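You operate a simulated robot arm through the tools that you are given. There is no shell and no other tool. Be economical: measure what you need, move in short steps, check, and stop when the job is done.

The job below is to be done with a simulated two-armed robot. You get a single attempt, and the scene is never put back.

JOB
Take battery 1 off charge once the charger shows full.
Fine: switch off, dial to zero, black clip off before red, both into the lead tray; stand the battery on the green mat. Set down upright: what you pick out.

It is judged by the outcome, as a careful person would: the job done as asked, and still so three seconds after it is handed in. It fails if anything else is knocked over, pushed out of place, dropped, spilled or broken.

ROBOT AND FRAMES
Two 7-joint arms with two-finger parallel grippers on one trunk, on a base that drives. Base frame: it is fixed to the floor where the robot stands at the start and does not move with it; the origin is under the middle of the robot, x ahead of it, y to its left, z up; the surface under the hand at the start is at about z = 0.85. Lengths are in m, angles in degrees, forces in N, time in s.
The left shoulder is at the start at [0.057, 0.182, 1.164], the right one opposite. With the tool pointing down near the work surface each hand reaches from about 0.26 to 0.74 m from the robot's upright axis, wherever it stands, measured 20 degrees to its own side. Places, roughly: charge dial [0.6, 0.2, 1]; charger [0.6, 0.1, 0.9]; charger switch [0.6, 0.1, 1]; green mat [0.4, -0.3, 0.9]; lead tray [0.3, 0.1, 0.9]. Payload 3.91 kg a hand.
The TCP of each hand is the grasp point between the finger pads, 0.03 m short of the fingertips. In the tool frame z runs along the fingers and y along their closing line. Largest opening 0.11 m; finger width 0.02, thickness 0.01; the body of the gripper, 0.048 by 0.112 m, starts 0.055 m behind the TCP.
Orientation is that of the tool frame in the base frame, as a unit quaternion [w, x, y, z]. With the fingers straight down and closing along the base's y, the tool's x points along the base's -x, its y along +y and its z along -z.

CONTROLS
- The arms move only by the tool send_rows. It takes "left_motion", "right_motion" or both (then of equal length, played together; a hand with none holds still); each is a list of rows, each an object of numbers (a shift or turn left out is 0, a gripper value left out holds the last): "x", "y", "z": the shift along the base's x, y, z in cm; "ax", "ay", "az": the turn, a rotation vector about the base's x, y, z in degrees; "jaw": the opening, from 0 (shut) to 1 (fully open). In form: [{"x": .., "y": .., "z": .., "ax": .., "ay": .., "az": .., "jaw": ..}, ...]. A call has 1 to 12 rows; each row shifts and turns the commanded pose from where the row before left it. Each row takes 0.2 s and may step no farther than 0.05 m and 8.6 degrees from the row before; otherwise, or with a gripper value out of range, the whole call is refused. Where a pose cannot be reached the arm comes as near as it can. A force on the tool above 40 N (or 10 N above the force at the start of the call, whichever is more), or a blocked arm, ends the call early, and 0.2 s more pass. The fingers move at their own pace (about 0.072 m/s each) and stop on an object; they squeeze with about 30 N. The grip force told is the motor's: it shows also when the fingers shut on nothing. Time passes only in rows, and 0.2 s behind the last, so rows that do not move let the fingers close. The reply holds the time, the measured pose of the TCP, the force on the tool along the base axes, the opening and the grip force, in the units named above and with some noise, with the torque about the TCP (base axes, N m) and any sound that the robot's microphone picked up.
- Cameras (640 x 400 px; columns grow to the right, rows downward): "scene" is now at [0.1849, -0.0055, 1.3579]; the picture's right is [-0.00, -1.00, 0.00], its down [-0.65, 0.00, -0.76] and it looks along [0.76, -0.00, -0.65] (base axes); focal length 214 px, centre (320, 200). "left" rides on the left gripper at [0.072, -0.017, -0.103] in its tool frame; the picture's right is [0.23, 0.97, 0.00], its down [-0.76, 0.18, -0.62] and it looks along [-0.61, 0.14, 0.78] (tool axes); focal length 222 px, centre (320, 200). "right" rides on the right gripper at [0.072, 0.017, -0.103] in its tool frame; the picture's right is [-0.23, 0.97, 0.00], its down [-0.76, -0.18, -0.62] and it looks along [-0.61, -0.14, 0.78] (tool axes); focal length 222 px, centre (320, 200). There is no depth. A picture from a camera that has moved, and an enlarged one, comes with that camera's place and axes in the base frame and with its lens. The place of the scene camera against the robot may be out by one fixed shift of up to 0.012 m in any direction.
- camera(camera): a new picture of that camera. No time passes.
- move_column(by): slides the trunk up (or, below 0, down) by that many m; the arms and the scene camera ride with it, the base frame stays. It gives what a move gives, with no picture.
- base_move(legs): drives the robot by 1 to 6 legs, each [ahead, left, turn to the left] in m, m and degrees, along the robot's own axes; the way and the turn of a leg run together, so that a leg with both is an arc; at most 1.5 m and 180 degrees a leg. The arms and the cameras ride along, it lands a little off, and it stops where it bumps. It gives what a move gives.
- turn_head(pan, tilt): turns the head with the scene camera to pan (to the left, within 80 degrees either way) and tilt (down, from -29 to 69), counted from straight ahead of the robot. It gives what a move gives.
- inspect(camera, box): a new picture of the part [left, top, right, bottom] of that camera's present view, enlarged. No time passes.
- hand_in(): hands the job in; it is judged then, once.

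Go step by step. Nothing tells you exact positions but the pictures and the camera data: compare them with the known pose of the tool, close in by small moves and look again before you grip or let go. The budget is 120 turns and 92 pictures, counting those below and the enlarged ones. Unless the task says otherwise, let go and move clear before handing in, and close with one line.

The tools are called as name(argument=value, ...) on one line, values as JSON. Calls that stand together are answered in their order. send_rows: Moves the arms, as the interface text tells. Its arguments: {"type":"object","properties":{"left_motion":{"type":"array"},"right_motion":{"type":"array"}},"required":[]} The other tools are called the same way: move_column (by) slides the trunk up or down; base_move (legs) drives the base; turn_head (pan, tilt) turns the head that bears the scene camera; camera (camera) takes a picture; inspect (camera, box) takes an enlarged picture of a part of a camera's view; hand_in () hands the job in.

At the start:

```text
time: 0.0
left_tool_pos: [0.4056, 0.152, 1.2924]
left_orientation: [0.0, -0.001, 1.0, -0.002]
left_ft_force: [0.0, 0.1, 0.0]
left_ft_torque: [-0.01, -0.03, 0.01]
left_width: 0.11
left_gripper_force: 0.0
right_tool_pos: [0.3902, -0.1853, 1.2933]
right_orientation: [0.0, 0.0, 1.0, 0.0]
right_ft_force: [-0.5, -1.2, 0.6]
right_ft_torque: [0.0, 0.0, -0.01]
right_width: 0.11
right_gripper_force: 0.1
trunk travel left (down, up): [-0.425, 0.089]
robot x, y, heading: [0.0037, -0.0021, -0.0]
head pan, tilt: [-0.2, 40.3]
```

scene: 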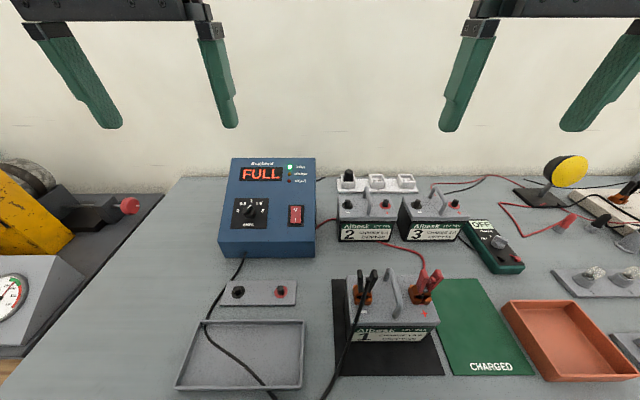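
right: 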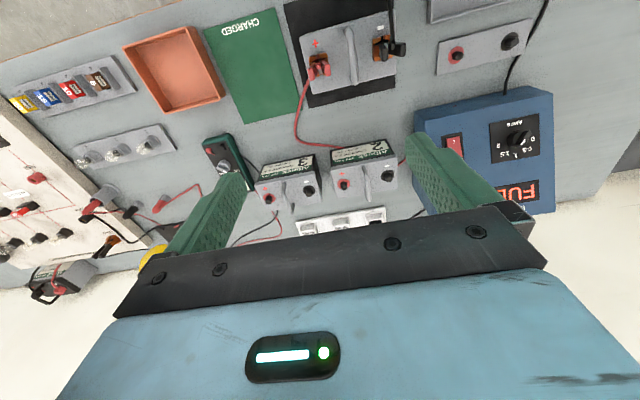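
left: 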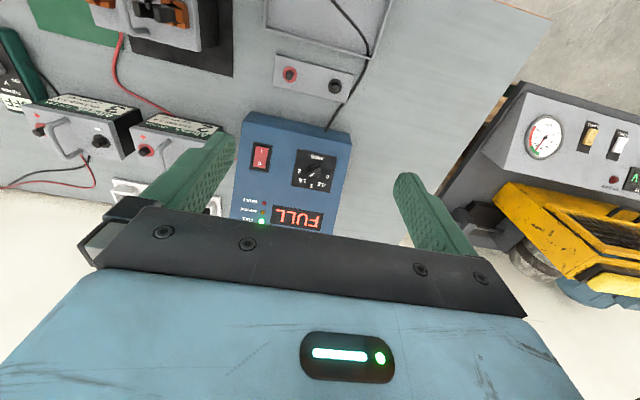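

The charger already shows FULL, and battery 1 sits on a black mat with a black clip on its left and a red clip on its right. I'll enlarge the charger and the battery to measure them.

inspect(camera="scene", box=[200, 140, 340, 270])

inspect(camera="scene", box=[310, 240, 550, 400])

inspect(camera="left", box=[220, 100, 370, 240])

inspect(camera="right", box=[200, 0, 560, 220])

```text
3.08 times, centred on (270, 205) of scene
camera zoom: at [0.1849, -0.0055, 1.3579], right [0.0, -1.0, 0.0], down [-0.65, 0.0, -0.76], along [0.76, 0.0, -0.65], focal length 660 px, centre (474, 185)
```

zoom: 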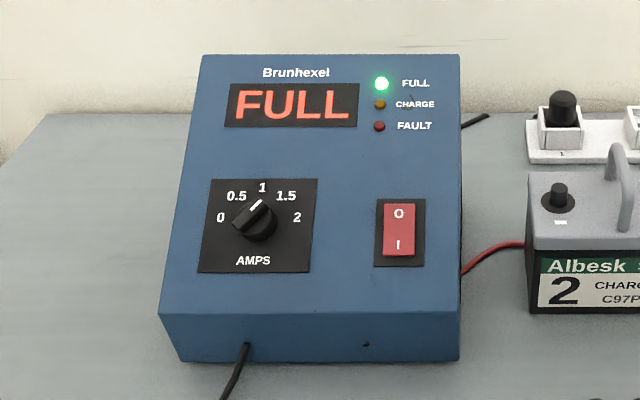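

```text
2.50 times, centred on (430, 320) of scene
camera zoom: at [0.1849, -0.0055, 1.3579], right [0.0, -1.0, 0.0], down [-0.65, 0.0, -0.76], along [0.76, 0.0, -0.65], focal length 536 px, centre (45, -100)
```

zoom: 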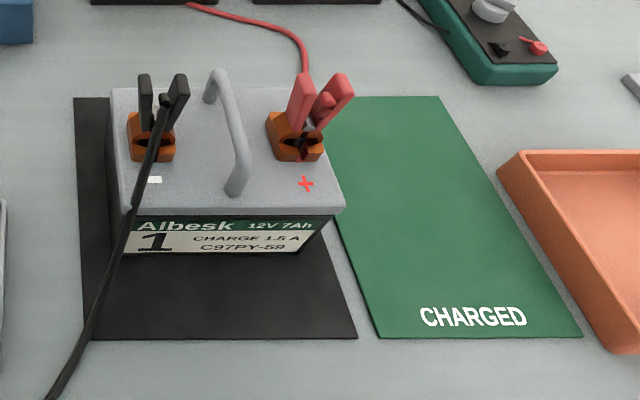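

```text
2.86 times, centred on (295, 170) of left
camera zoom: at [0.3323, 0.1348, 1.3965], right [-0.23, 0.97, 0.0], down [0.76, 0.18, 0.62], along [0.61, 0.14, -0.78], focal length 635 px, centre (391, 286)
```

zoom: 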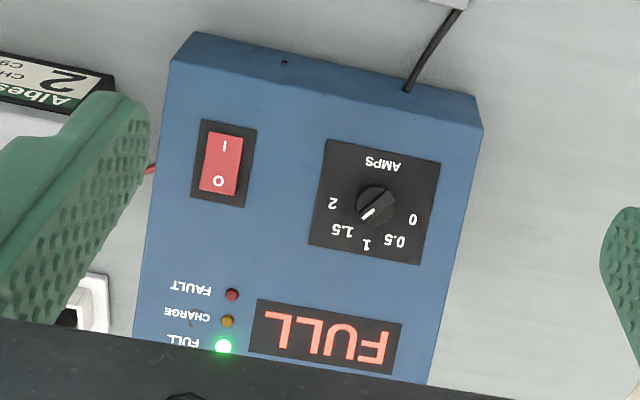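

```text
1.78 times, centred on (380, 110) of right
camera zoom: at [0.3173, -0.168, 1.3972], right [0.23, 0.97, 0.0], down [0.76, -0.18, 0.62], along [0.61, -0.14, -0.78], focal length 395 px, centre (213, 360)
```

zoom: 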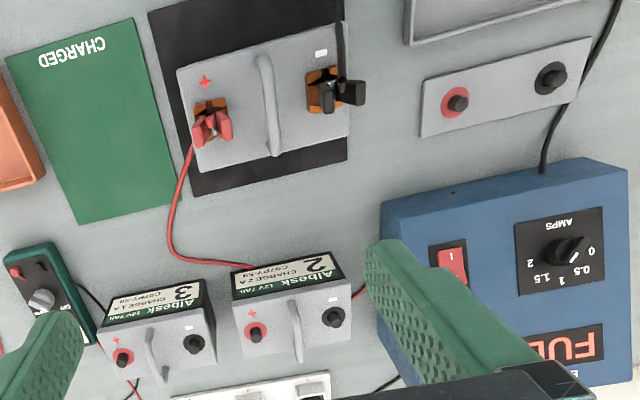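

The dial points to 1.5 and the rocker's O half is at the top. I place the face at about 36° slope, with the dial at (.584,.176,.976) and the switch at (.581,.06,.967). I'll bring the left hand, jaws shut, square to the face above the switch.

send_rows(left_motion=[{"x": 1.45, "y": -1.53, "z": -3.3, "ay": -6, "jaw": 0}, {"x": 1.45, "y": -1.53, "z": -3.3, "ay": -6}, {"x": 1.45, "y": -1.53, "z": -3.3, "ay": -6}, {"x": 1.45, "y": -1.53, "z": -3.3, "ay": -6}, {"x": 1.45, "y": -1.53, "z": -3.3, "ay": -6}, {"x": 1.45, "y": -1.53, "z": -3.3, "ay": -6}, {}, {}])

camera(camera="left")

inspect(camera="scene", box=[200, 140, 340, 270])

```text
time: 1.8
left_tool_pos: [0.4926, 0.0596, 1.094]
left_orientation: [0.309, 0.0, 0.951, 0.0]
left_ft_force: [-0.3, -0.5, 0.1]
left_ft_torque: [0.03, -0.02, 0.03]
left_width: 0.0
left_gripper_force: 30.4
right_tool_pos: [0.3908, -0.1849, 1.294]
right_orientation: [0.0, 0.0, 1.0, 0.0]
right_ft_force: [-0.5, -0.5, -0.3]
right_ft_torque: [-0.02, 0.0, -0.02]
right_width: 0.1101
right_gripper_force: 0.0
trunk travel left (down, up): [-0.425, 0.089]
robot x, y, heading: [0.0024, -0.0006, -0.1]
head pan, tilt: [-0.2, 40.3]
```

```text
84 pictures are left
camera left: at [0.373, 0.0438, 1.1356], right [-0.18, 0.97, -0.14], down [0.25, 0.18, 0.95], along [0.95, 0.14, -0.28], focal length 222 px, centre (320, 200)
```

left: 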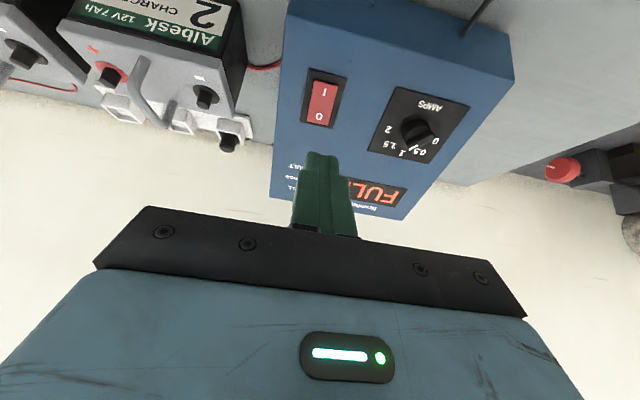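

```text
3.08 times, centred on (270, 205) of scene
camera zoom: at [0.185, -0.0055, 1.3579], right [0.0, -1.0, 0.0], down [-0.65, 0.0, -0.76], along [0.76, 0.0, -0.65], focal length 660 px, centre (474, 185)
```

zoom: 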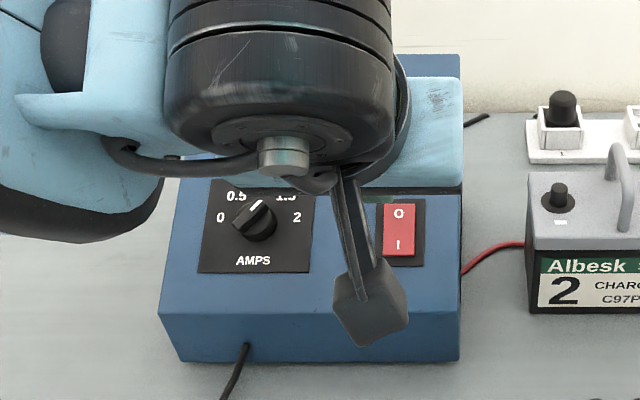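

The jaws are shut and the tool is square to the face. I'll shift a little upslope in line with the O half, approach to about 2 cm, and look.

send_rows(left_motion=[{"x": 0.8, "z": 0.58}, {"x": 1.45, "z": -2.0}, {"x": 1.45, "z": -2.0}, {"x": 1.45, "z": -2.0}, {"x": 1.45, "z": -2.0}, {}])

inspect(camera="left", box=[240, 0, 460, 220])

inspect(camera="scene", box=[200, 140, 340, 270])

```text
time: 3.2
left_tool_pos: [0.5581, 0.06, 1.0207]
left_orientation: [0.31, -0.001, 0.951, 0.0]
left_ft_force: [0.3, 0.5, 0.3]
left_ft_torque: [-0.01, 0.01, -0.03]
left_width: 0.0
left_gripper_force: 30.0
right_tool_pos: [0.3897, -0.1856, 1.2944]
right_orientation: [0.0, 0.001, 1.0, 0.0]
right_ft_force: [-0.4, -0.8, -0.3]
right_ft_torque: [0.02, -0.05, 0.0]
right_width: 0.1101
right_gripper_force: 0.0
trunk travel left (down, up): [-0.425, 0.089]
robot x, y, heading: [-0.0014, -0.0001, -0.1]
head pan, tilt: [-0.2, 40.3]
```

```text
1.82 times, centred on (350, 110) of left
camera zoom: at [0.4376, 0.0443, 1.0632], right [-0.18, 0.97, -0.14], down [0.25, 0.18, 0.95], along [0.95, 0.14, -0.28], focal length 404 px, centre (266, 364)
```

zoom: 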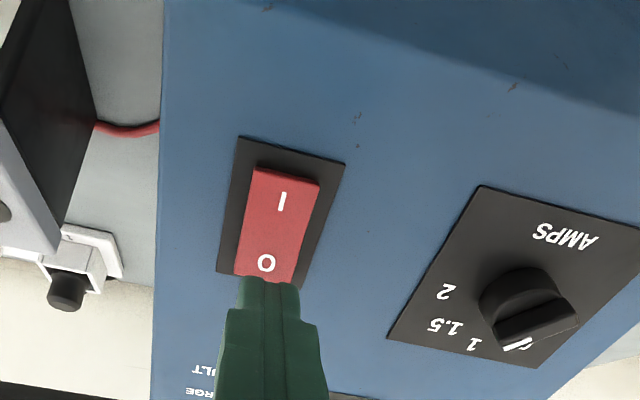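

```text
3.08 times, centred on (270, 205) of scene
camera zoom: at [0.1846, -0.0055, 1.358], right [0.0, -1.0, 0.0], down [-0.65, 0.0, -0.76], along [0.76, 0.0, -0.65], focal length 660 px, centre (474, 185)
```

zoom: 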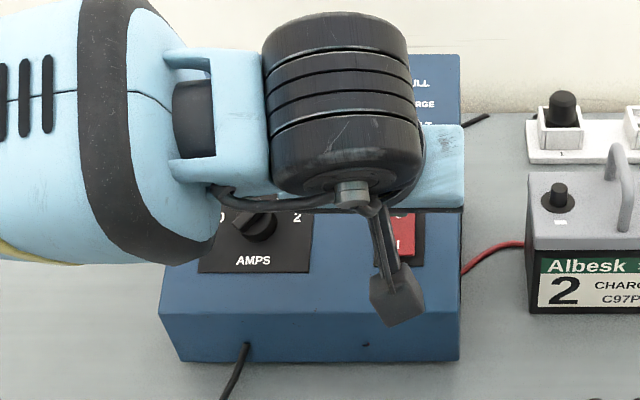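

The fingertip is in line with the switch and slightly past the O. I'll shift 3 mm downslope and press slowly.

send_rows(left_motion=[{"x": -0.24, "z": -0.18}, {"x": 0.47, "z": -0.65}, {"x": 0.3, "z": -0.4}, {"x": 0.24, "z": -0.32}, {"x": 0.18, "z": -0.24}, {"x": 0.18, "z": -0.24}])

inspect(camera="left", box=[240, 0, 460, 220])

```text
time: 4.6
left_tool_pos: [0.5691, 0.0586, 0.9998]
left_orientation: [0.309, 0.0, 0.951, -0.001]
left_ft_force: [0.4, 0.0, -0.1]
left_ft_torque: [0.01, -0.01, 0.03]
left_width: 0.0
left_gripper_force: 30.1
right_tool_pos: [0.3899, -0.1854, 1.2949]
right_orientation: [0.0, 0.0, 1.0, 0.001]
right_ft_force: [-0.2, 0.6, -0.3]
right_ft_torque: [-0.03, -0.01, 0.02]
right_width: 0.11
right_gripper_force: 0.1
trunk travel left (down, up): [-0.425, 0.089]
robot x, y, heading: [0.0004, -0.0014, 0.0]
head pan, tilt: [-0.2, 40.3]
```

```text
1.82 times, centred on (350, 110) of left
camera zoom: at [0.4503, 0.043, 1.0421], right [-0.18, 0.97, -0.14], down [0.25, 0.18, 0.95], along [0.95, 0.14, -0.28], focal length 404 px, centre (266, 364)
```

zoom: 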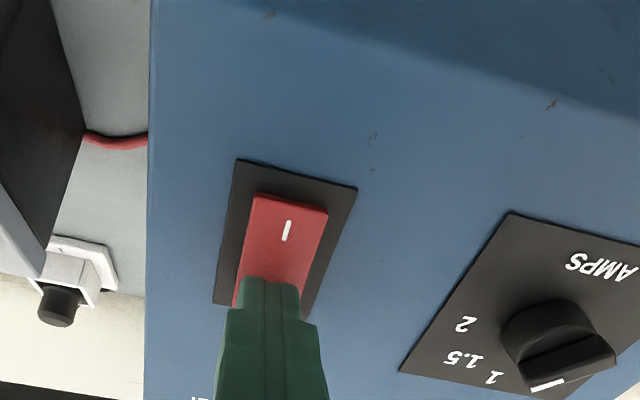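

No contact yet. I'll keep creeping in.

send_rows(left_motion=[{"x": 0.12, "z": -0.16}, {"x": 0.12, "z": -0.16}, {"x": 0.12, "z": -0.16}, {"x": 0.12, "z": -0.16}])

inspect(camera="left", box=[240, 0, 460, 220])

```text
time: 5.6
left_tool_pos: [0.5725, 0.0575, 0.997]
left_orientation: [0.311, 0.0, 0.95, -0.002]
left_ft_force: [-12.5, 2.4, 14.7]
left_ft_torque: [0.11, 0.26, 0.01]
left_width: 0.0
left_gripper_force: 29.7
right_tool_pos: [0.3876, -0.1844, 1.2961]
right_orientation: [0.001, 0.0, 1.0, 0.0]
right_ft_force: [-0.2, -0.4, -0.6]
right_ft_torque: [0.03, 0.0, 0.0]
right_width: 0.1101
right_gripper_force: 0.2
trunk travel left (down, up): [-0.425, 0.089]
robot x, y, heading: [0.0008, -0.0027, -0.1]
head pan, tilt: [-0.2, 40.3]
```

```text
1.82 times, centred on (350, 110) of left
camera zoom: at [0.452, 0.0426, 1.0377], right [-0.18, 0.97, -0.14], down [0.25, 0.18, 0.95], along [0.95, 0.14, -0.27], focal length 404 px, centre (266, 364)
```

zoom: 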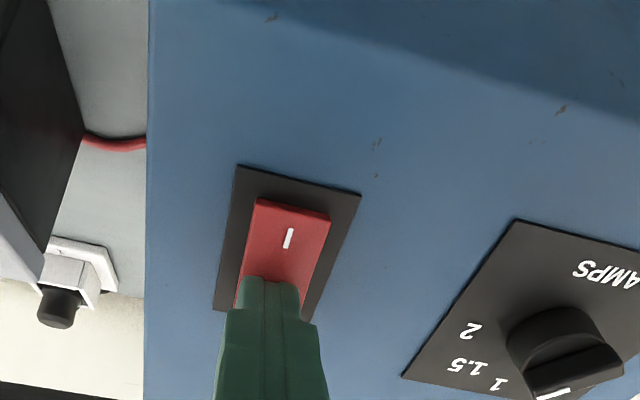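

There was about 19 N of contact. I'll back off along the normal and check whether the rocker flipped.

send_rows(left_motion=[{"x": -1.2, "z": 1.6}, {"x": -2.4, "z": 3.2}, {"x": -2.4, "z": 3.2}, {}])

inspect(camera="left", box=[240, 0, 460, 220])

inspect(camera="scene", box=[200, 140, 340, 270])

```text
time: 6.6
left_tool_pos: [0.516, 0.0592, 1.0736]
left_orientation: [0.309, 0.0, 0.951, -0.001]
left_ft_force: [0.0, 0.4, 0.3]
left_ft_torque: [-0.01, -0.01, 0.0]
left_width: 0.0
left_gripper_force: 29.9
right_tool_pos: [0.3906, -0.1855, 1.2948]
right_orientation: [0.0, 0.0, 1.0, 0.001]
right_ft_force: [0.0, -0.2, 0.0]
right_ft_torque: [-0.03, -0.01, 0.01]
right_width: 0.1101
right_gripper_force: 0.1
trunk travel left (down, up): [-0.425, 0.089]
robot x, y, heading: [-0.0016, 0.0004, -0.0]
head pan, tilt: [-0.2, 40.3]
```

```text
1.82 times, centred on (350, 110) of left
camera zoom: at [0.3966, 0.0427, 1.1165], right [-0.18, 0.97, -0.13], down [0.25, 0.18, 0.95], along [0.95, 0.14, -0.28], focal length 404 px, centre (266, 364)
```

zoom: 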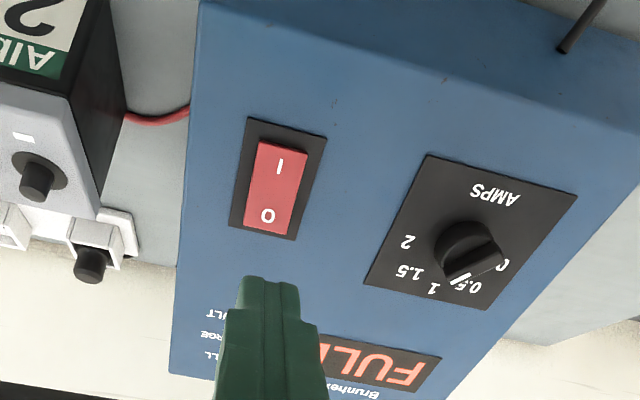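

```text
3.08 times, centred on (270, 205) of scene
camera zoom: at [0.1851, -0.0054, 1.3578], right [0.0, -1.0, 0.0], down [-0.65, 0.0, -0.76], along [0.76, 0.0, -0.65], focal length 660 px, centre (474, 185)
```

zoom: 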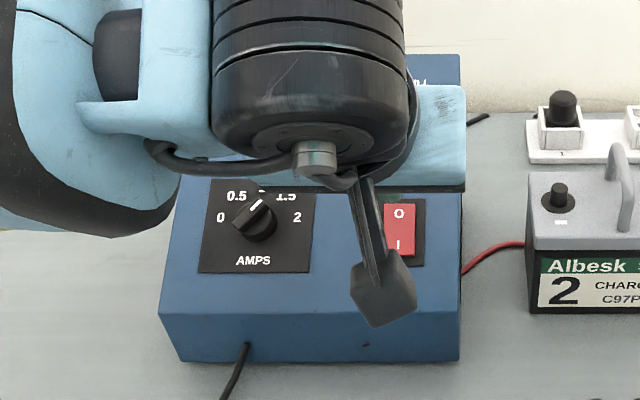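

The display still shows FULL. I'll zoom in tightly on the rocker.

inspect(camera="left", box=[310, 55, 360, 90])

inspect(camera="scene", box=[275, 195, 315, 235])

```text
11.43 times, centred on (335, 72) of left
camera zoom: at [0.3966, 0.0427, 1.1165], right [-0.18, 0.97, -0.13], down [0.25, 0.18, 0.95], along [0.95, 0.14, -0.28], focal length 2538 px, centre (149, 1657)
```

zoom: 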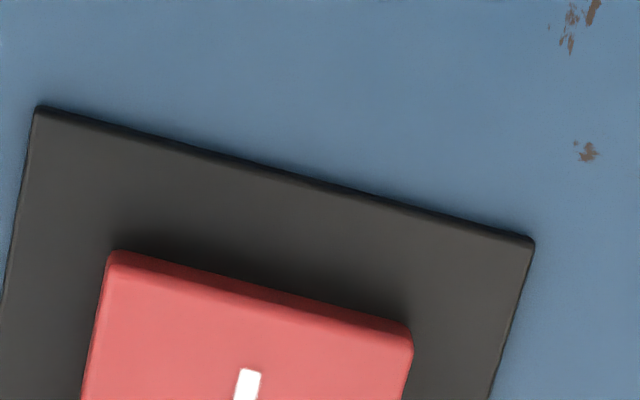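

```text
10.00 times, centred on (295, 215) of scene
camera zoom: at [0.1851, -0.0054, 1.3578], right [0.0, -1.0, 0.0], down [-0.65, 0.0, -0.76], along [0.76, 0.0, -0.65], focal length 2145 px, centre (570, 50)
```

zoom: 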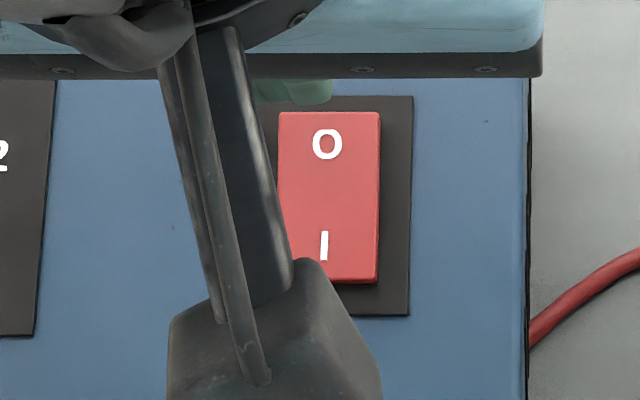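

No click was reported, so I'll assume it has not flipped. I'll press again 6 mm nearer the O end and push firmer.

send_rows(left_motion=[{"x": 0.49, "z": 0.35}, {"x": 2.4, "z": -3.2}, {"x": 2.4, "z": -3.2}, {"x": 0.6, "z": -0.8}, {"x": 0.3, "z": -0.4}, {"x": 0.15, "z": -0.2}, {"x": 0.15, "z": -0.2}, {"x": 0.15, "z": -0.2}, {"x": 0.15, "z": -0.2}, {"x": 0.15, "z": -0.2}])

```text
time: 8.8
left_tool_pos: [0.5803, 0.0564, 0.9997]
left_orientation: [0.315, 0.0, 0.949, -0.003]
left_ft_force: [-16.3, 3.3, 20.2]
left_ft_torque: [0.17, 0.31, 0.04]
left_width: 0.0
left_gripper_force: 29.9
right_tool_pos: [0.3869, -0.1846, 1.2954]
right_orientation: [0.002, 0.0, 1.0, 0.0]
right_ft_force: [0.8, 0.3, -0.5]
right_ft_torque: [0.0, 0.03, -0.02]
right_width: 0.1102
right_gripper_force: 0.0
trunk travel left (down, up): [-0.425, 0.089]
robot x, y, heading: [0.001, -0.0011, 0.1]
head pan, tilt: [-0.2, 40.3]
stopped in row 10 (left hand): the force on the tool passed its limit at 42 N (the readings are from after the stop); the commanded pose is now the measured one
```

send_rows(left_motion=[{"x": -1.2, "z": 1.6}, {"x": -2.4, "z": 3.2}, {"x": -2.4, "z": 3.2}, {"y": -4}, {"y": -4}, {}])

inspect(camera="scene", box=[200, 140, 340, 270])

inspect(camera="left", box=[320, 20, 480, 220])

```text
time: 10.2
left_tool_pos: [0.5233, -0.0248, 1.0781]
left_orientation: [0.312, -0.001, 0.95, -0.002]
left_ft_force: [0.0, -0.1, -0.1]
left_ft_torque: [-0.03, 0.01, -0.03]
left_width: 0.0001
left_gripper_force: 29.9
right_tool_pos: [0.3905, -0.1834, 1.2946]
right_orientation: [0.0, 0.0, 1.0, 0.001]
right_ft_force: [-0.3, -0.1, 0.2]
right_ft_torque: [-0.01, -0.01, -0.01]
right_width: 0.11
right_gripper_force: 0.1
trunk travel left (down, up): [-0.425, 0.089]
robot x, y, heading: [-0.0028, 0.0011, -0.1]
head pan, tilt: [-0.2, 40.3]
```

```text
3.08 times, centred on (270, 205) of scene
camera zoom: at [0.1846, -0.0044, 1.3579], right [0.0, -1.0, 0.0], down [-0.65, 0.0, -0.76], along [0.76, 0.0, -0.65], focal length 660 px, centre (474, 185)
```

zoom: 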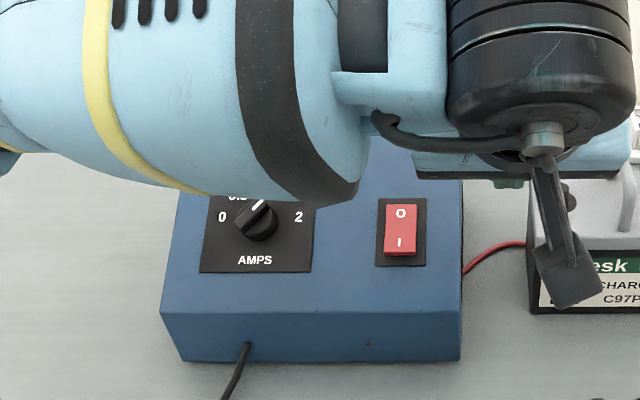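

```text
2.00 times, centred on (400, 120) of left
camera zoom: at [0.4038, -0.04, 1.1198], right [-0.18, 0.97, -0.14], down [0.24, 0.18, 0.95], along [0.95, 0.14, -0.27], focal length 444 px, centre (160, 360)
```

zoom: 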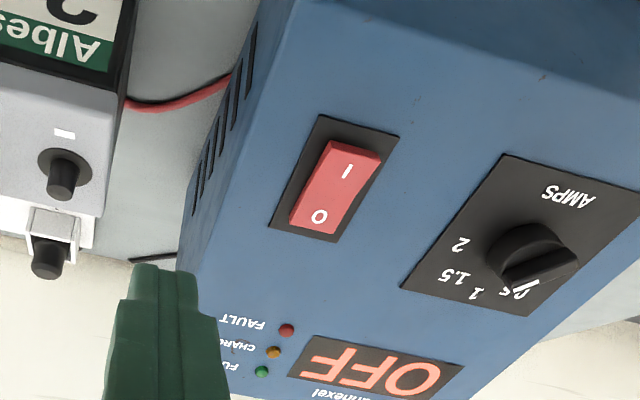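

The display now reads OFF, so the switch is done. Next I'll bring the left hand over the dial with the jaws part open, turned -45° about the face normal to straddle the ridge, and look.

send_rows(left_motion=[{"x": -0.15, "y": 3.35, "z": -0.15, "ax": 4.43, "az": -6.08, "jaw": 0.5}, {"x": -0.15, "y": 3.35, "z": -0.15, "ax": 4.43, "az": -6.08}, {"x": -0.15, "y": 3.35, "z": -0.15, "ax": 4.43, "az": -6.08}, {"x": -0.15, "y": 3.35, "z": -0.15, "ax": 4.43, "az": -6.08}, {"x": -0.15, "y": 3.35, "z": -0.15, "ax": 4.43, "az": -6.08}, {"x": -0.15, "y": 3.35, "z": -0.15, "ax": 4.43, "az": -6.08}, {}, {}])

camera(camera="left")

inspect(camera="scene", box=[200, 140, 340, 270])

```text
time: 12.0
left_tool_pos: [0.5152, 0.1801, 1.067]
left_orientation: [0.287, 0.365, 0.878, 0.117]
left_ft_force: [0.1, -0.6, 0.2]
left_ft_torque: [-0.01, -0.02, -0.03]
left_width: 0.0547
left_gripper_force: 0.3
right_tool_pos: [0.3902, -0.1852, 1.2945]
right_orientation: [0.0, 0.0, 1.0, 0.0]
right_ft_force: [-0.5, 0.6, -0.1]
right_ft_torque: [-0.05, 0.01, -0.01]
right_width: 0.1102
right_gripper_force: 0.0
trunk travel left (down, up): [-0.425, 0.089]
robot x, y, heading: [-0.0005, -0.0037, -0.0]
head pan, tilt: [-0.2, 40.3]
```

```text
72 pictures are left
camera left: at [0.4035, 0.2209, 1.1135], right [0.43, 0.85, 0.31], down [0.17, -0.41, 0.9], along [0.89, -0.33, -0.32], focal length 222 px, centre (320, 200)
```

left: 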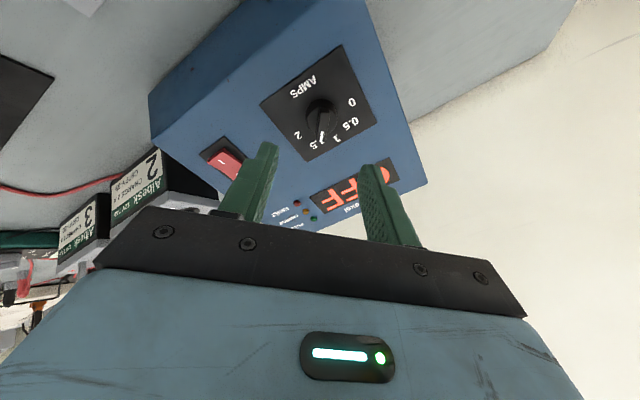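

```text
3.08 times, centred on (270, 205) of scene
camera zoom: at [0.1845, -0.0049, 1.3579], right [0.0, -1.0, 0.0], down [-0.65, 0.0, -0.76], along [0.76, 0.0, -0.65], focal length 660 px, centre (474, 185)
```

zoom: 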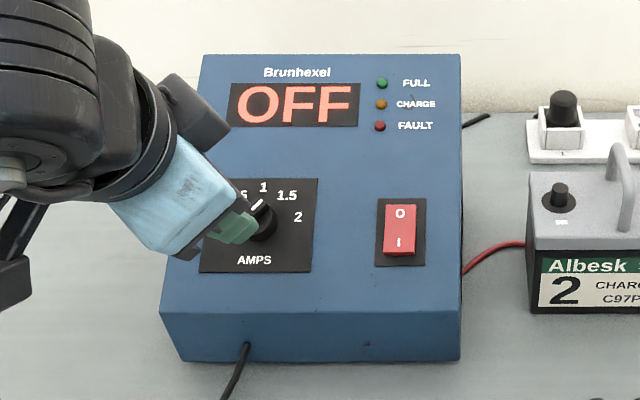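

inspect(camera="left", box=[250, 50, 410, 190])

```text
2.86 times, centred on (330, 120) of left
camera zoom: at [0.4035, 0.2209, 1.1135], right [0.43, 0.85, 0.31], down [0.17, -0.41, 0.9], along [0.89, -0.33, -0.32], focal length 635 px, centre (291, 429)
```

zoom: 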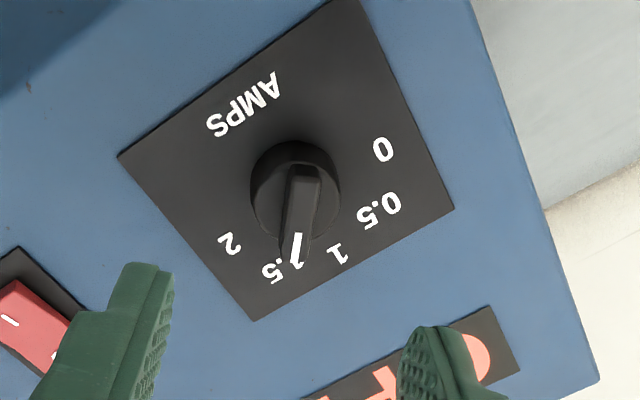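

I can see the round knob with a thin ridge and a mark at 1.5, and it is nearly centred between the fingers. I'll correct about 4 mm along the closing line and come 6 cm closer.

send_rows(left_motion=[{"x": 0.21, "y": 0.26, "z": 0.15}, {"x": 1.76, "z": -2.43}, {"x": 1.76, "z": -2.43}, {}])

inspect(camera="left", box=[220, 50, 420, 200])

```text
time: 13.0
left_tool_pos: [0.5532, 0.1821, 1.0191]
left_orientation: [0.288, 0.365, 0.878, 0.116]
left_ft_force: [-0.6, -0.2, -0.7]
left_ft_torque: [0.01, -0.02, 0.04]
left_width: 0.0551
left_gripper_force: 0.2
right_tool_pos: [0.3894, -0.1852, 1.2945]
right_orientation: [0.0, 0.0, 1.0, 0.0]
right_ft_force: [-1.0, -0.7, -0.6]
right_ft_torque: [0.02, -0.01, 0.01]
right_width: 0.11
right_gripper_force: 0.0
trunk travel left (down, up): [-0.425, 0.089]
robot x, y, heading: [-0.0049, 0.0023, -0.1]
head pan, tilt: [-0.2, 40.3]
```

```text
2.67 times, centred on (320, 125) of left
camera zoom: at [0.4399, 0.223, 1.0658], right [0.43, 0.85, 0.31], down [0.17, -0.41, 0.9], along [0.89, -0.33, -0.32], focal length 592 px, centre (320, 400)
```

zoom: 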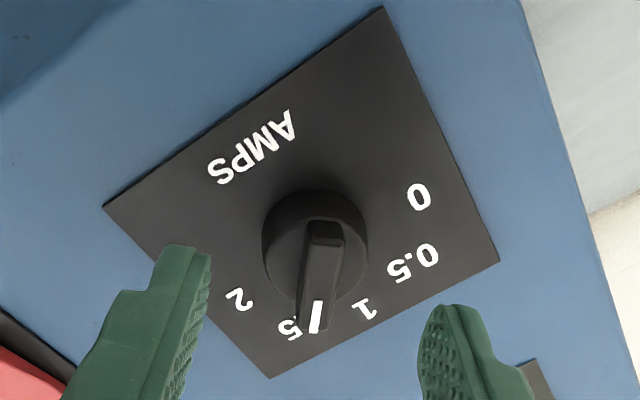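

The ridge is centred across the jaws, but it is about 6° off and the tool axis is about 6 mm from the knob axis. I'll correct both and check again.

send_rows(left_motion=[{"x": -0.5, "y": 0.19, "z": -0.36, "ax": -3.5, "az": 4.85}, {"x": 0.59, "z": -0.81}, {}])

inspect(camera="left", box=[220, 50, 420, 200])

```text
time: 13.8
left_tool_pos: [0.553, 0.1841, 1.0079]
left_orientation: [0.292, 0.318, 0.896, 0.102]
left_ft_force: [-0.9, 0.2, -0.7]
left_ft_torque: [0.0, -0.01, 0.01]
left_width: 0.0552
left_gripper_force: 0.0
right_tool_pos: [0.3898, -0.1848, 1.2944]
right_orientation: [0.0, 0.0, 1.0, 0.0]
right_ft_force: [0.6, 0.3, -0.6]
right_ft_torque: [0.01, -0.01, 0.0]
right_width: 0.1098
right_gripper_force: 0.1
trunk travel left (down, up): [-0.425, 0.089]
robot x, y, heading: [0.0012, -0.0008, -0.1]
head pan, tilt: [-0.2, 40.3]
```

```text
2.67 times, centred on (320, 125) of left
camera zoom: at [0.437, 0.217, 1.0525], right [0.36, 0.9, 0.25], down [0.2, -0.34, 0.92], along [0.91, -0.28, -0.3], focal length 592 px, centre (320, 400)
```

zoom: 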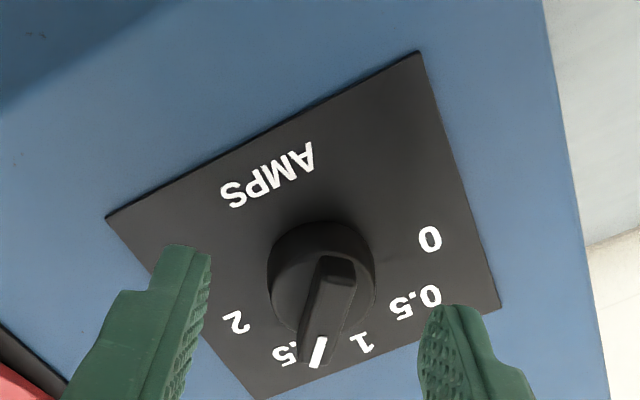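

The knob axis and tool axis now coincide. I'll advance about 8 mm and close on the ridge.

send_rows(left_motion=[{"x": 0.18, "z": -0.24}, {"x": 0.18, "z": -0.24}, {"x": 0.12, "z": -0.16}, {"jaw": 0.2}, {"jaw": 0.0}, {}, {}])

inspect(camera="left", box=[220, 50, 420, 200])

```text
time: 15.4
left_tool_pos: [0.5594, 0.1863, 1.0016]
left_orientation: [0.295, 0.316, 0.896, 0.102]
left_ft_force: [12.0, 14.0, 12.4]
left_ft_torque: [0.34, 0.25, 0.43]
left_width: 0.0103
left_gripper_force: 44.6
right_tool_pos: [0.3898, -0.1847, 1.2941]
right_orientation: [0.0, 0.0, 1.0, -0.001]
right_ft_force: [0.5, 0.5, -0.6]
right_ft_torque: [0.02, 0.01, -0.02]
right_width: 0.1101
right_gripper_force: 0.1
trunk travel left (down, up): [-0.425, 0.089]
robot x, y, heading: [-0.0018, -0.0004, -0.0]
head pan, tilt: [-0.2, 40.3]
```

```text
2.67 times, centred on (320, 125) of left
camera zoom: at [0.4433, 0.2189, 1.0464], right [0.35, 0.9, 0.26], down [0.2, -0.34, 0.92], along [0.92, -0.27, -0.3], focal length 592 px, centre (320, 400)
```

zoom: 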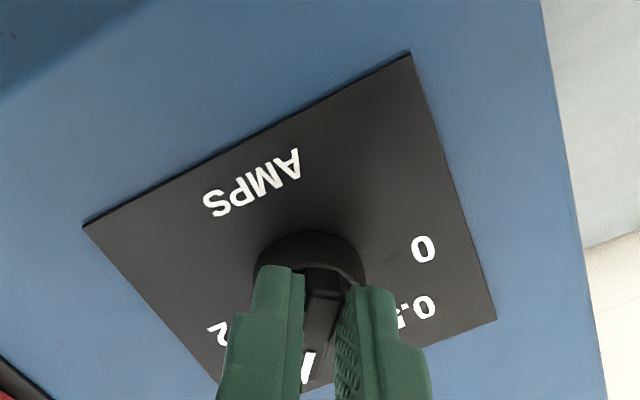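

The ridge is gripped at 1 cm width with some side load, so I'll relieve it by shifting 2 mm. Then I'll turn the first 48° counter-clockwise and check.

send_rows(left_motion=[{"x": 0.12, "y": 0.16, "z": 0.09}, {"x": 0.06, "y": 0.08, "z": 0.04}, {"ax": -4.7, "az": 6.47}, {"ax": -4.7, "az": 6.47}, {"ax": -4.7, "az": 6.47}, {"ax": -4.7, "az": 6.47}, {"ax": -4.7, "az": 6.47}, {"ax": -4.7, "az": 6.47}])

inspect(camera="left", box=[220, 50, 420, 200])

```text
time: 17.2
left_tool_pos: [0.5578, 0.1794, 1.0016]
left_orientation: [0.31, -0.07, 0.948, -0.027]
left_ft_force: [-0.6, -26.5, -2.9]
left_ft_torque: [-0.03, -1.09, -0.36]
left_width: 0.0102
left_gripper_force: 45.0
right_tool_pos: [0.3895, -0.19, 1.2928]
right_orientation: [0.0, 0.001, 1.0, 0.002]
right_ft_force: [0.1, -0.1, -0.2]
right_ft_torque: [-0.03, -0.01, -0.01]
right_width: 0.11
right_gripper_force: 0.0
trunk travel left (down, up): [-0.425, 0.089]
robot x, y, heading: [0.0011, -0.0006, -0.1]
head pan, tilt: [-0.2, 40.3]
```

```text
2.67 times, centred on (320, 125) of left
camera zoom: at [0.4401, 0.1537, 1.0447], right [-0.29, 0.93, -0.22], down [0.22, 0.29, 0.93], along [0.93, 0.22, -0.29], focal length 592 px, centre (320, 400)
```

zoom: 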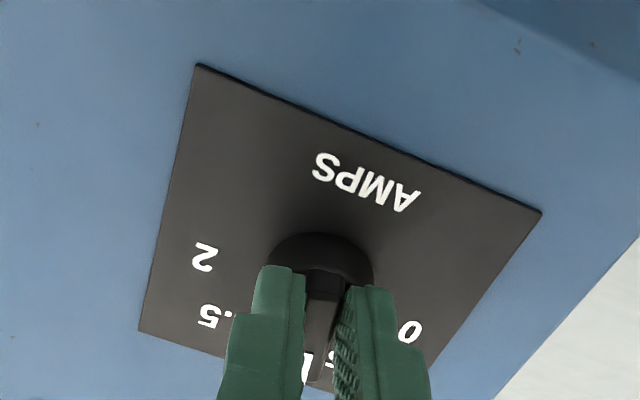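

The knob follows the hand, now near 0.75. I'll relieve the side load by shifting -y, then continue about 40°.

send_rows(left_motion=[{"y": -0.35}, {"y": -0.35}, {"ax": -4.7, "az": 6.47}, {"ax": -4.7, "az": 6.47}, {"ax": -4.7, "az": 6.47}, {"ax": -4.7, "az": 6.47}, {"ax": -4.7, "az": 6.47}])

inspect(camera="left", box=[220, 50, 420, 200])

```text
time: 18.8
left_tool_pos: [0.561, 0.1752, 1.0031]
left_orientation: [0.284, -0.393, 0.865, -0.128]
left_ft_force: [1.3, -25.8, -7.7]
left_ft_torque: [0.27, -0.3, -0.1]
left_width: 0.0106
left_gripper_force: 45.0
right_tool_pos: [0.3915, -0.1889, 1.2942]
right_orientation: [0.0, -0.001, 1.0, 0.002]
right_ft_force: [0.1, -0.1, 1.0]
right_ft_torque: [0.01, 0.01, -0.01]
right_width: 0.11
right_gripper_force: 0.1
trunk travel left (down, up): [-0.425, 0.089]
robot x, y, heading: [0.0002, -0.0018, -0.0]
head pan, tilt: [-0.2, 40.3]
```

```text
2.67 times, centred on (320, 125) of left
camera zoom: at [0.4704, 0.1104, 1.0665], right [-0.71, 0.47, -0.52], down [-0.07, 0.69, 0.72], along [0.7, 0.55, -0.46], focal length 592 px, centre (320, 400)
```

zoom: 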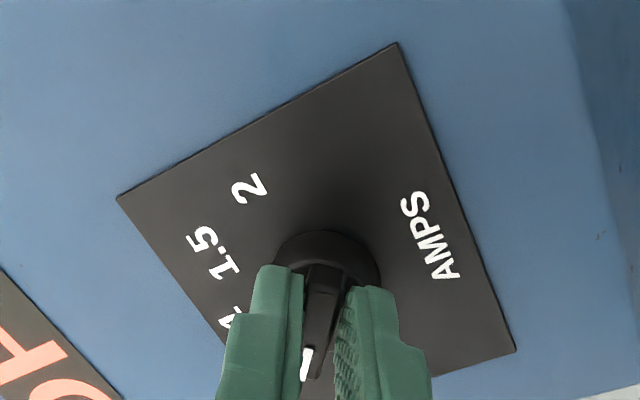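

The pointer is close to 0.5–0.25. I'll relieve again and finish the last 32°.

send_rows(left_motion=[{"y": -0.3, "z": -0.1}, {"y": -0.3, "z": -0.1}, {"ax": -4.7, "az": 6.47}, {"ax": -4.7, "az": 6.47}, {"ax": -4.7, "az": 6.47}, {"ax": -4.7, "az": 6.47}, {}])

inspect(camera="left", box=[220, 50, 420, 200])

inspect(camera="scene", box=[200, 140, 340, 270])

```text
time: 20.4
left_tool_pos: [0.5627, 0.1743, 1.0051]
left_orientation: [0.243, -0.618, 0.72, -0.203]
left_ft_force: [31.3, -2.3, 26.2]
left_ft_torque: [0.5, -0.83, -0.16]
left_width: 0.0106
left_gripper_force: 45.3
right_tool_pos: [0.3918, -0.1862, 1.2942]
right_orientation: [-0.001, 0.0, 1.0, 0.0]
right_ft_force: [0.3, -0.5, -0.1]
right_ft_torque: [0.04, 0.01, 0.02]
right_width: 0.1099
right_gripper_force: 0.0
trunk travel left (down, up): [-0.425, 0.089]
robot x, y, heading: [0.0034, 0.0016, 0.0]
head pan, tilt: [-0.2, 40.3]
```

```text
2.67 times, centred on (320, 125) of left
camera zoom: at [0.5051, 0.099, 1.0909], right [-0.8, -0.08, -0.6], down [-0.43, 0.78, 0.47], along [0.43, 0.63, -0.65], focal length 592 px, centre (320, 400)
```

zoom: 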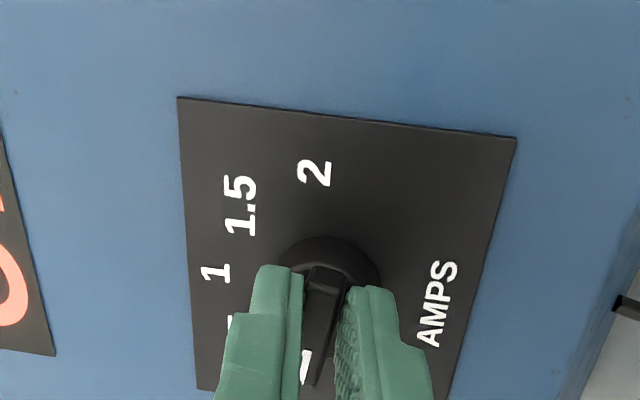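

```text
3.08 times, centred on (270, 205) of scene
camera zoom: at [0.1867, -0.0064, 1.3577], right [0.0, -1.0, 0.0], down [-0.65, 0.0, -0.76], along [0.76, 0.0, -0.65], focal length 660 px, centre (474, 185)
```

zoom: 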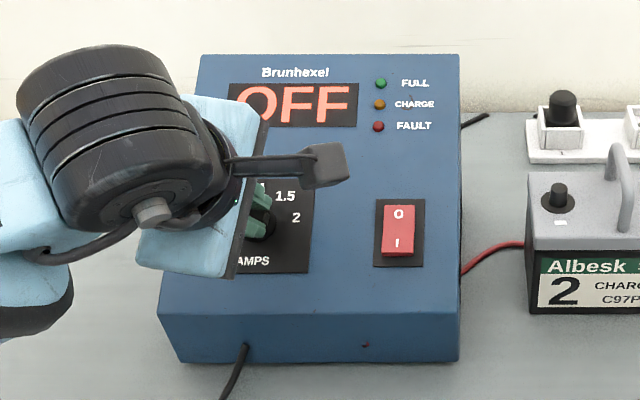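

The hand has turned the full 120°. I'll relieve the load, release, back straight off, and check the pointer.

send_rows(left_motion=[{"x": 0.4, "z": 0.3}, {"x": 0.3, "z": 0.22, "jaw": 0.4}, {}, {}, {"x": -1.2, "z": 1.6}, {"x": -2.4, "z": 3.2}, {"x": -1.8, "z": 2.4, "y": 2}, {}])

inspect(camera="left", box=[220, 50, 420, 200])

inspect(camera="scene", box=[200, 140, 340, 270])

```text
time: 22.2
left_tool_pos: [0.5141, 0.1939, 1.0799]
left_orientation: [0.238, -0.617, 0.723, -0.199]
left_ft_force: [0.4, 0.5, -0.2]
left_ft_torque: [-0.05, -0.01, -0.01]
left_width: 0.0439
left_gripper_force: 0.0
right_tool_pos: [0.3902, -0.1859, 1.2945]
right_orientation: [0.0, 0.0, 1.0, 0.0]
right_ft_force: [0.3, 0.3, -0.7]
right_ft_torque: [0.02, 0.02, 0.01]
right_width: 0.1102
right_gripper_force: 0.1
trunk travel left (down, up): [-0.425, 0.089]
robot x, y, heading: [-0.0012, 0.0006, 0.2]
head pan, tilt: [-0.2, 40.3]
```

```text
2.67 times, centred on (320, 125) of left
camera zoom: at [0.4565, 0.1193, 1.1662], right [-0.81, -0.07, -0.59], down [-0.41, 0.78, 0.47], along [0.42, 0.63, -0.65], focal length 592 px, centre (320, 400)
```

zoom: 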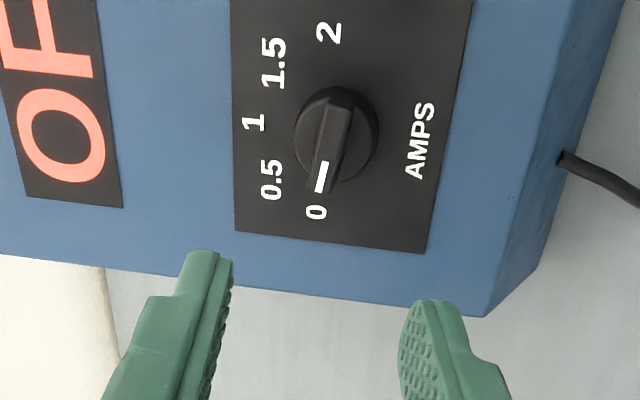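

```text
3.08 times, centred on (270, 205) of scene
camera zoom: at [0.1851, -0.0057, 1.3578], right [0.0, -1.0, 0.0], down [-0.65, 0.0, -0.76], along [0.76, 0.0, -0.65], focal length 660 px, centre (474, 185)
```

zoom: 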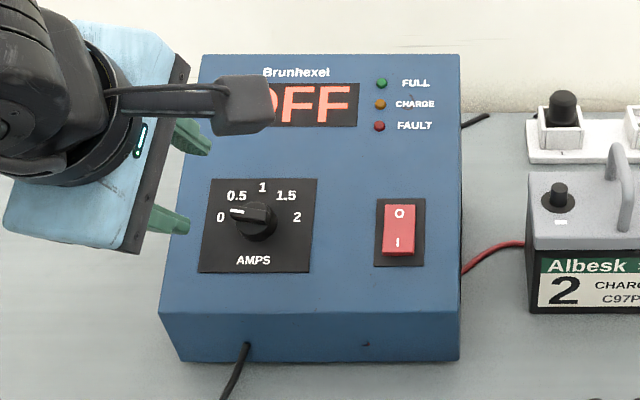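

The dial points at 0 and the charger reads OFF. Next I'll swing the left hand back to pointing straight down, up over the bench between charger and battery.

send_rows(left_motion=[{"x": -1.5, "z": 2.0, "ax": 4.3, "az": -5.95, "jaw": 0.6}, {"x": -1, "y": -1.3, "z": 1.5, "ax": 4.3, "az": -5.95}, {"x": -1, "y": -1.3, "z": 1.5, "ax": 4.3, "az": -5.95}, {"x": -1, "y": -1.3, "z": 1.5, "ax": 4.3, "az": -5.95}, {"x": -1, "y": -1.3, "z": 1.5, "ax": 4.3, "az": -5.95}, {"x": -1, "y": -1.3, "z": 1.5, "ax": 4.3, "az": -5.95}, {"x": -1, "y": -1.3, "z": 1.5, "ax": 4.3, "az": -5.95}, {"x": -1, "y": -1.3, "z": 1.5, "ax": 4.3, "az": -5.95}, {"x": -1, "y": -1.3, "z": 1.5, "ax": 4.3, "az": -5.95}, {"x": -1, "y": -1.3, "z": 1.5, "ax": 4.3, "az": -5.95}, {"x": -1, "y": -1.3, "z": 1.5, "ax": 4.3, "az": -5.95}])

send_rows(left_motion=[{"ay": 7.2, "y": -1}, {"ay": 7.2, "y": -1}, {"ay": 7.2, "y": -1}, {"ay": 7.2, "y": -1}, {"ay": 7.2, "y": -1}, {}])

camera(camera="left")

camera(camera="scene")

```text
time: 24.6
left_tool_pos: [0.3952, 0.0637, 1.2468]
left_orientation: [0.311, 0.001, 0.95, -0.003]
left_ft_force: [-0.5, -1.0, 0.7]
left_ft_torque: [-0.04, 0.01, -0.02]
left_width: 0.0659
left_gripper_force: 0.0
right_tool_pos: [0.3895, -0.1863, 1.2946]
right_orientation: [0.001, 0.0, 1.0, 0.0]
right_ft_force: [-0.3, -0.9, -0.6]
right_ft_torque: [0.02, 0.02, 0.01]
right_width: 0.11
right_gripper_force: 0.1
trunk travel left (down, up): [-0.425, 0.089]
robot x, y, heading: [-0.0002, 0.0006, 0.1]
head pan, tilt: [-0.2, 40.3]
```

```text
time: 26.0
left_tool_pos: [0.3959, 0.0153, 1.2466]
left_orientation: [0.0, -0.001, 1.0, -0.003]
left_ft_force: [0.2, -0.4, 0.3]
left_ft_torque: [-0.01, 0.0, 0.02]
left_width: 0.066
left_gripper_force: 0.2
right_tool_pos: [0.3904, -0.1854, 1.2957]
right_orientation: [0.0, 0.0, 1.0, 0.0]
right_ft_force: [0.3, -0.1, -0.4]
right_ft_torque: [0.04, 0.02, -0.01]
right_width: 0.1103
right_gripper_force: 0.1
trunk travel left (down, up): [-0.425, 0.089]
robot x, y, heading: [0.0005, 0.0018, 0.0]
head pan, tilt: [-0.2, 40.3]
```

```text
60 pictures are left
camera left: at [0.3227, -0.0006, 1.3512], right [-0.23, 0.97, -0.01], down [0.76, 0.18, 0.62], along [0.61, 0.14, -0.78], focal length 222 px, centre (320, 200)
```

left: 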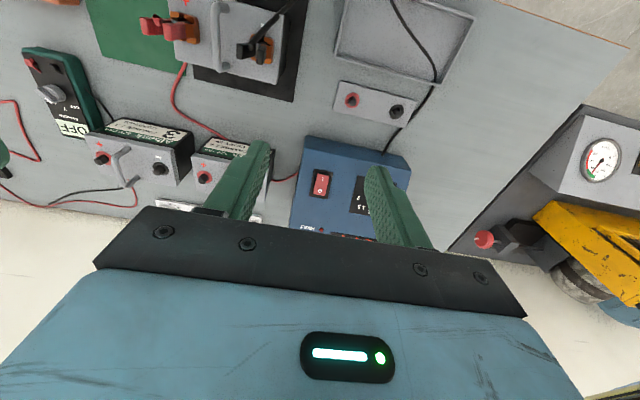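

```text
59 pictures are left
camera scene: at [0.1844, -0.005, 1.3579], right [0.0, -1.0, 0.0], down [-0.65, 0.0, -0.76], along [0.76, 0.0, -0.65], focal length 214 px, centre (320, 200)
```

scene: 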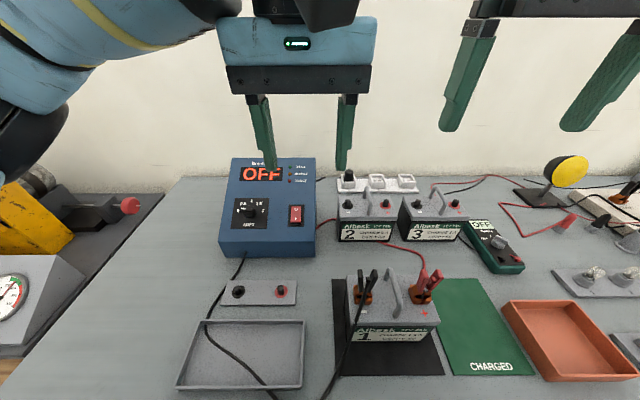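

turn_head(pan=0, tilt=62)

inspect(camera="left", box=[130, 0, 300, 106])

inspect(camera="scene", box=[180, 80, 500, 280])

```text
time: 26.9
left_tool_pos: [0.3948, 0.0151, 1.2468]
left_orientation: [0.0, -0.001, 1.0, -0.003]
left_ft_force: [0.5, 0.0, 0.1]
left_ft_torque: [-0.03, 0.01, 0.01]
left_width: 0.0657
left_gripper_force: 0.0
right_tool_pos: [0.3914, -0.1859, 1.2937]
right_orientation: [0.0, 0.001, 1.0, 0.0]
right_ft_force: [8.1, -5.9, -19.5]
right_ft_torque: [0.24, -0.53, 0.28]
right_width: 0.1101
right_gripper_force: 0.1
trunk travel left (down, up): [-0.425, 0.089]
robot x, y, heading: [-0.0011, -0.0003, 0.0]
head pan, tilt: [0.0, 62.0]
```

```text
3.76 times, centred on (215, 53) of left
camera zoom: at [0.3229, -0.0007, 1.3508], right [-0.23, 0.97, -0.01], down [0.76, 0.18, 0.62], along [0.61, 0.14, -0.78], focal length 836 px, centre (715, 753)
```

zoom: 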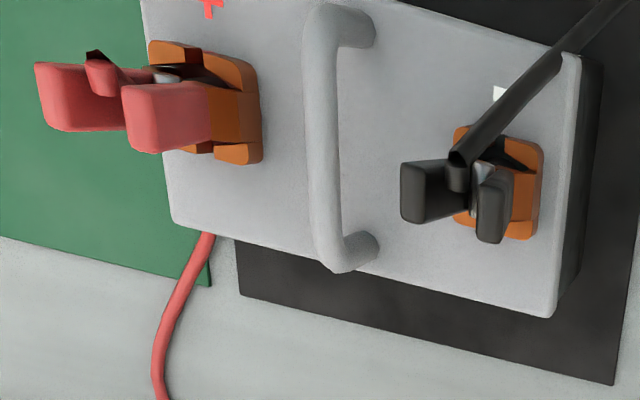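

```text
2.00 times, centred on (340, 180) of scene
camera zoom: at [0.169, -0.0049, 1.3341], right [0.0, -1.0, 0.0], down [-0.85, 0.0, -0.53], along [0.53, 0.0, -0.85], focal length 429 px, centre (280, 240)
```

zoom: 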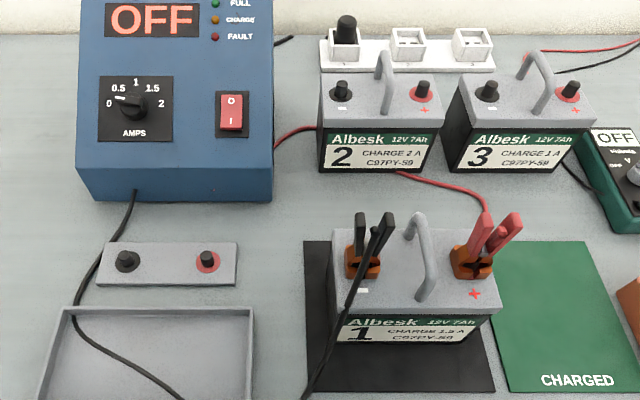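

The black clip's handle tops are at about (.369,-.0715,1.047), splayed along y. The battery handle top is at z≈1.0 and y≈-.127. I'll bring the left hand above the black clip with the jaws at 5.5 cm.

send_rows(left_motion=[{"x": -0.65, "y": -2.9, "jaw": 0.5}, {"x": -0.65, "y": -2.9, "z": -3}, {"x": -0.65, "y": -2.9, "z": -4}, {"x": -0.6, "z": -4}, {}])

inspect(camera="left", box=[200, 0, 440, 200])

inspect(camera="right", box=[240, 0, 480, 200])

```text
time: 27.7
left_tool_pos: [0.378, -0.0713, 1.177]
left_orientation: [0.002, -0.005, 1.0, -0.003]
left_ft_force: [0.2, 9.3, -9.3]
left_ft_torque: [-0.41, 0.04, 0.06]
left_width: 0.0552
left_gripper_force: 0.0
right_tool_pos: [0.3911, -0.1893, 1.292]
right_orientation: [-0.003, 0.002, 1.0, -0.008]
right_ft_force: [5.7, -11.8, -7.9]
right_ft_torque: [0.37, -0.57, 0.23]
right_width: 0.1056
right_gripper_force: 0.0
trunk travel left (down, up): [-0.425, 0.089]
robot x, y, heading: [-0.0003, 0.0016, -0.3]
head pan, tilt: [0.0, 62.0]
stopped in row 4 (right hand): the force on the tool passed its limit at 49 N (the readings are from after the stop); the commanded pose is now the measured one
```

```text
2.00 times, centred on (320, 100) of left
camera zoom: at [0.3045, -0.0871, 1.2808], right [-0.24, 0.97, -0.01], down [0.76, 0.19, 0.62], along [0.61, 0.14, -0.78], focal length 444 px, centre (320, 400)
```

zoom: 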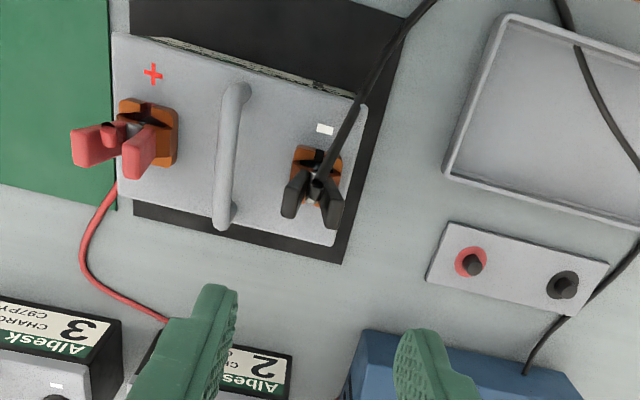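

```text
2.00 times, centred on (360, 100) of right
camera zoom: at [0.3189, -0.1699, 1.3947], right [0.23, 0.97, -0.02], down [0.76, -0.17, 0.62], along [0.6, -0.16, -0.78], focal length 444 px, centre (240, 400)
```

zoom: 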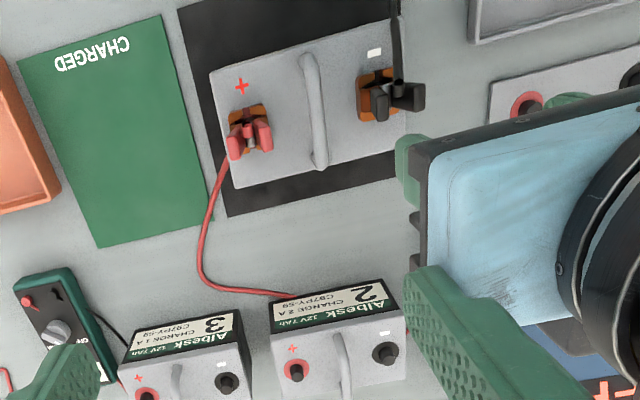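

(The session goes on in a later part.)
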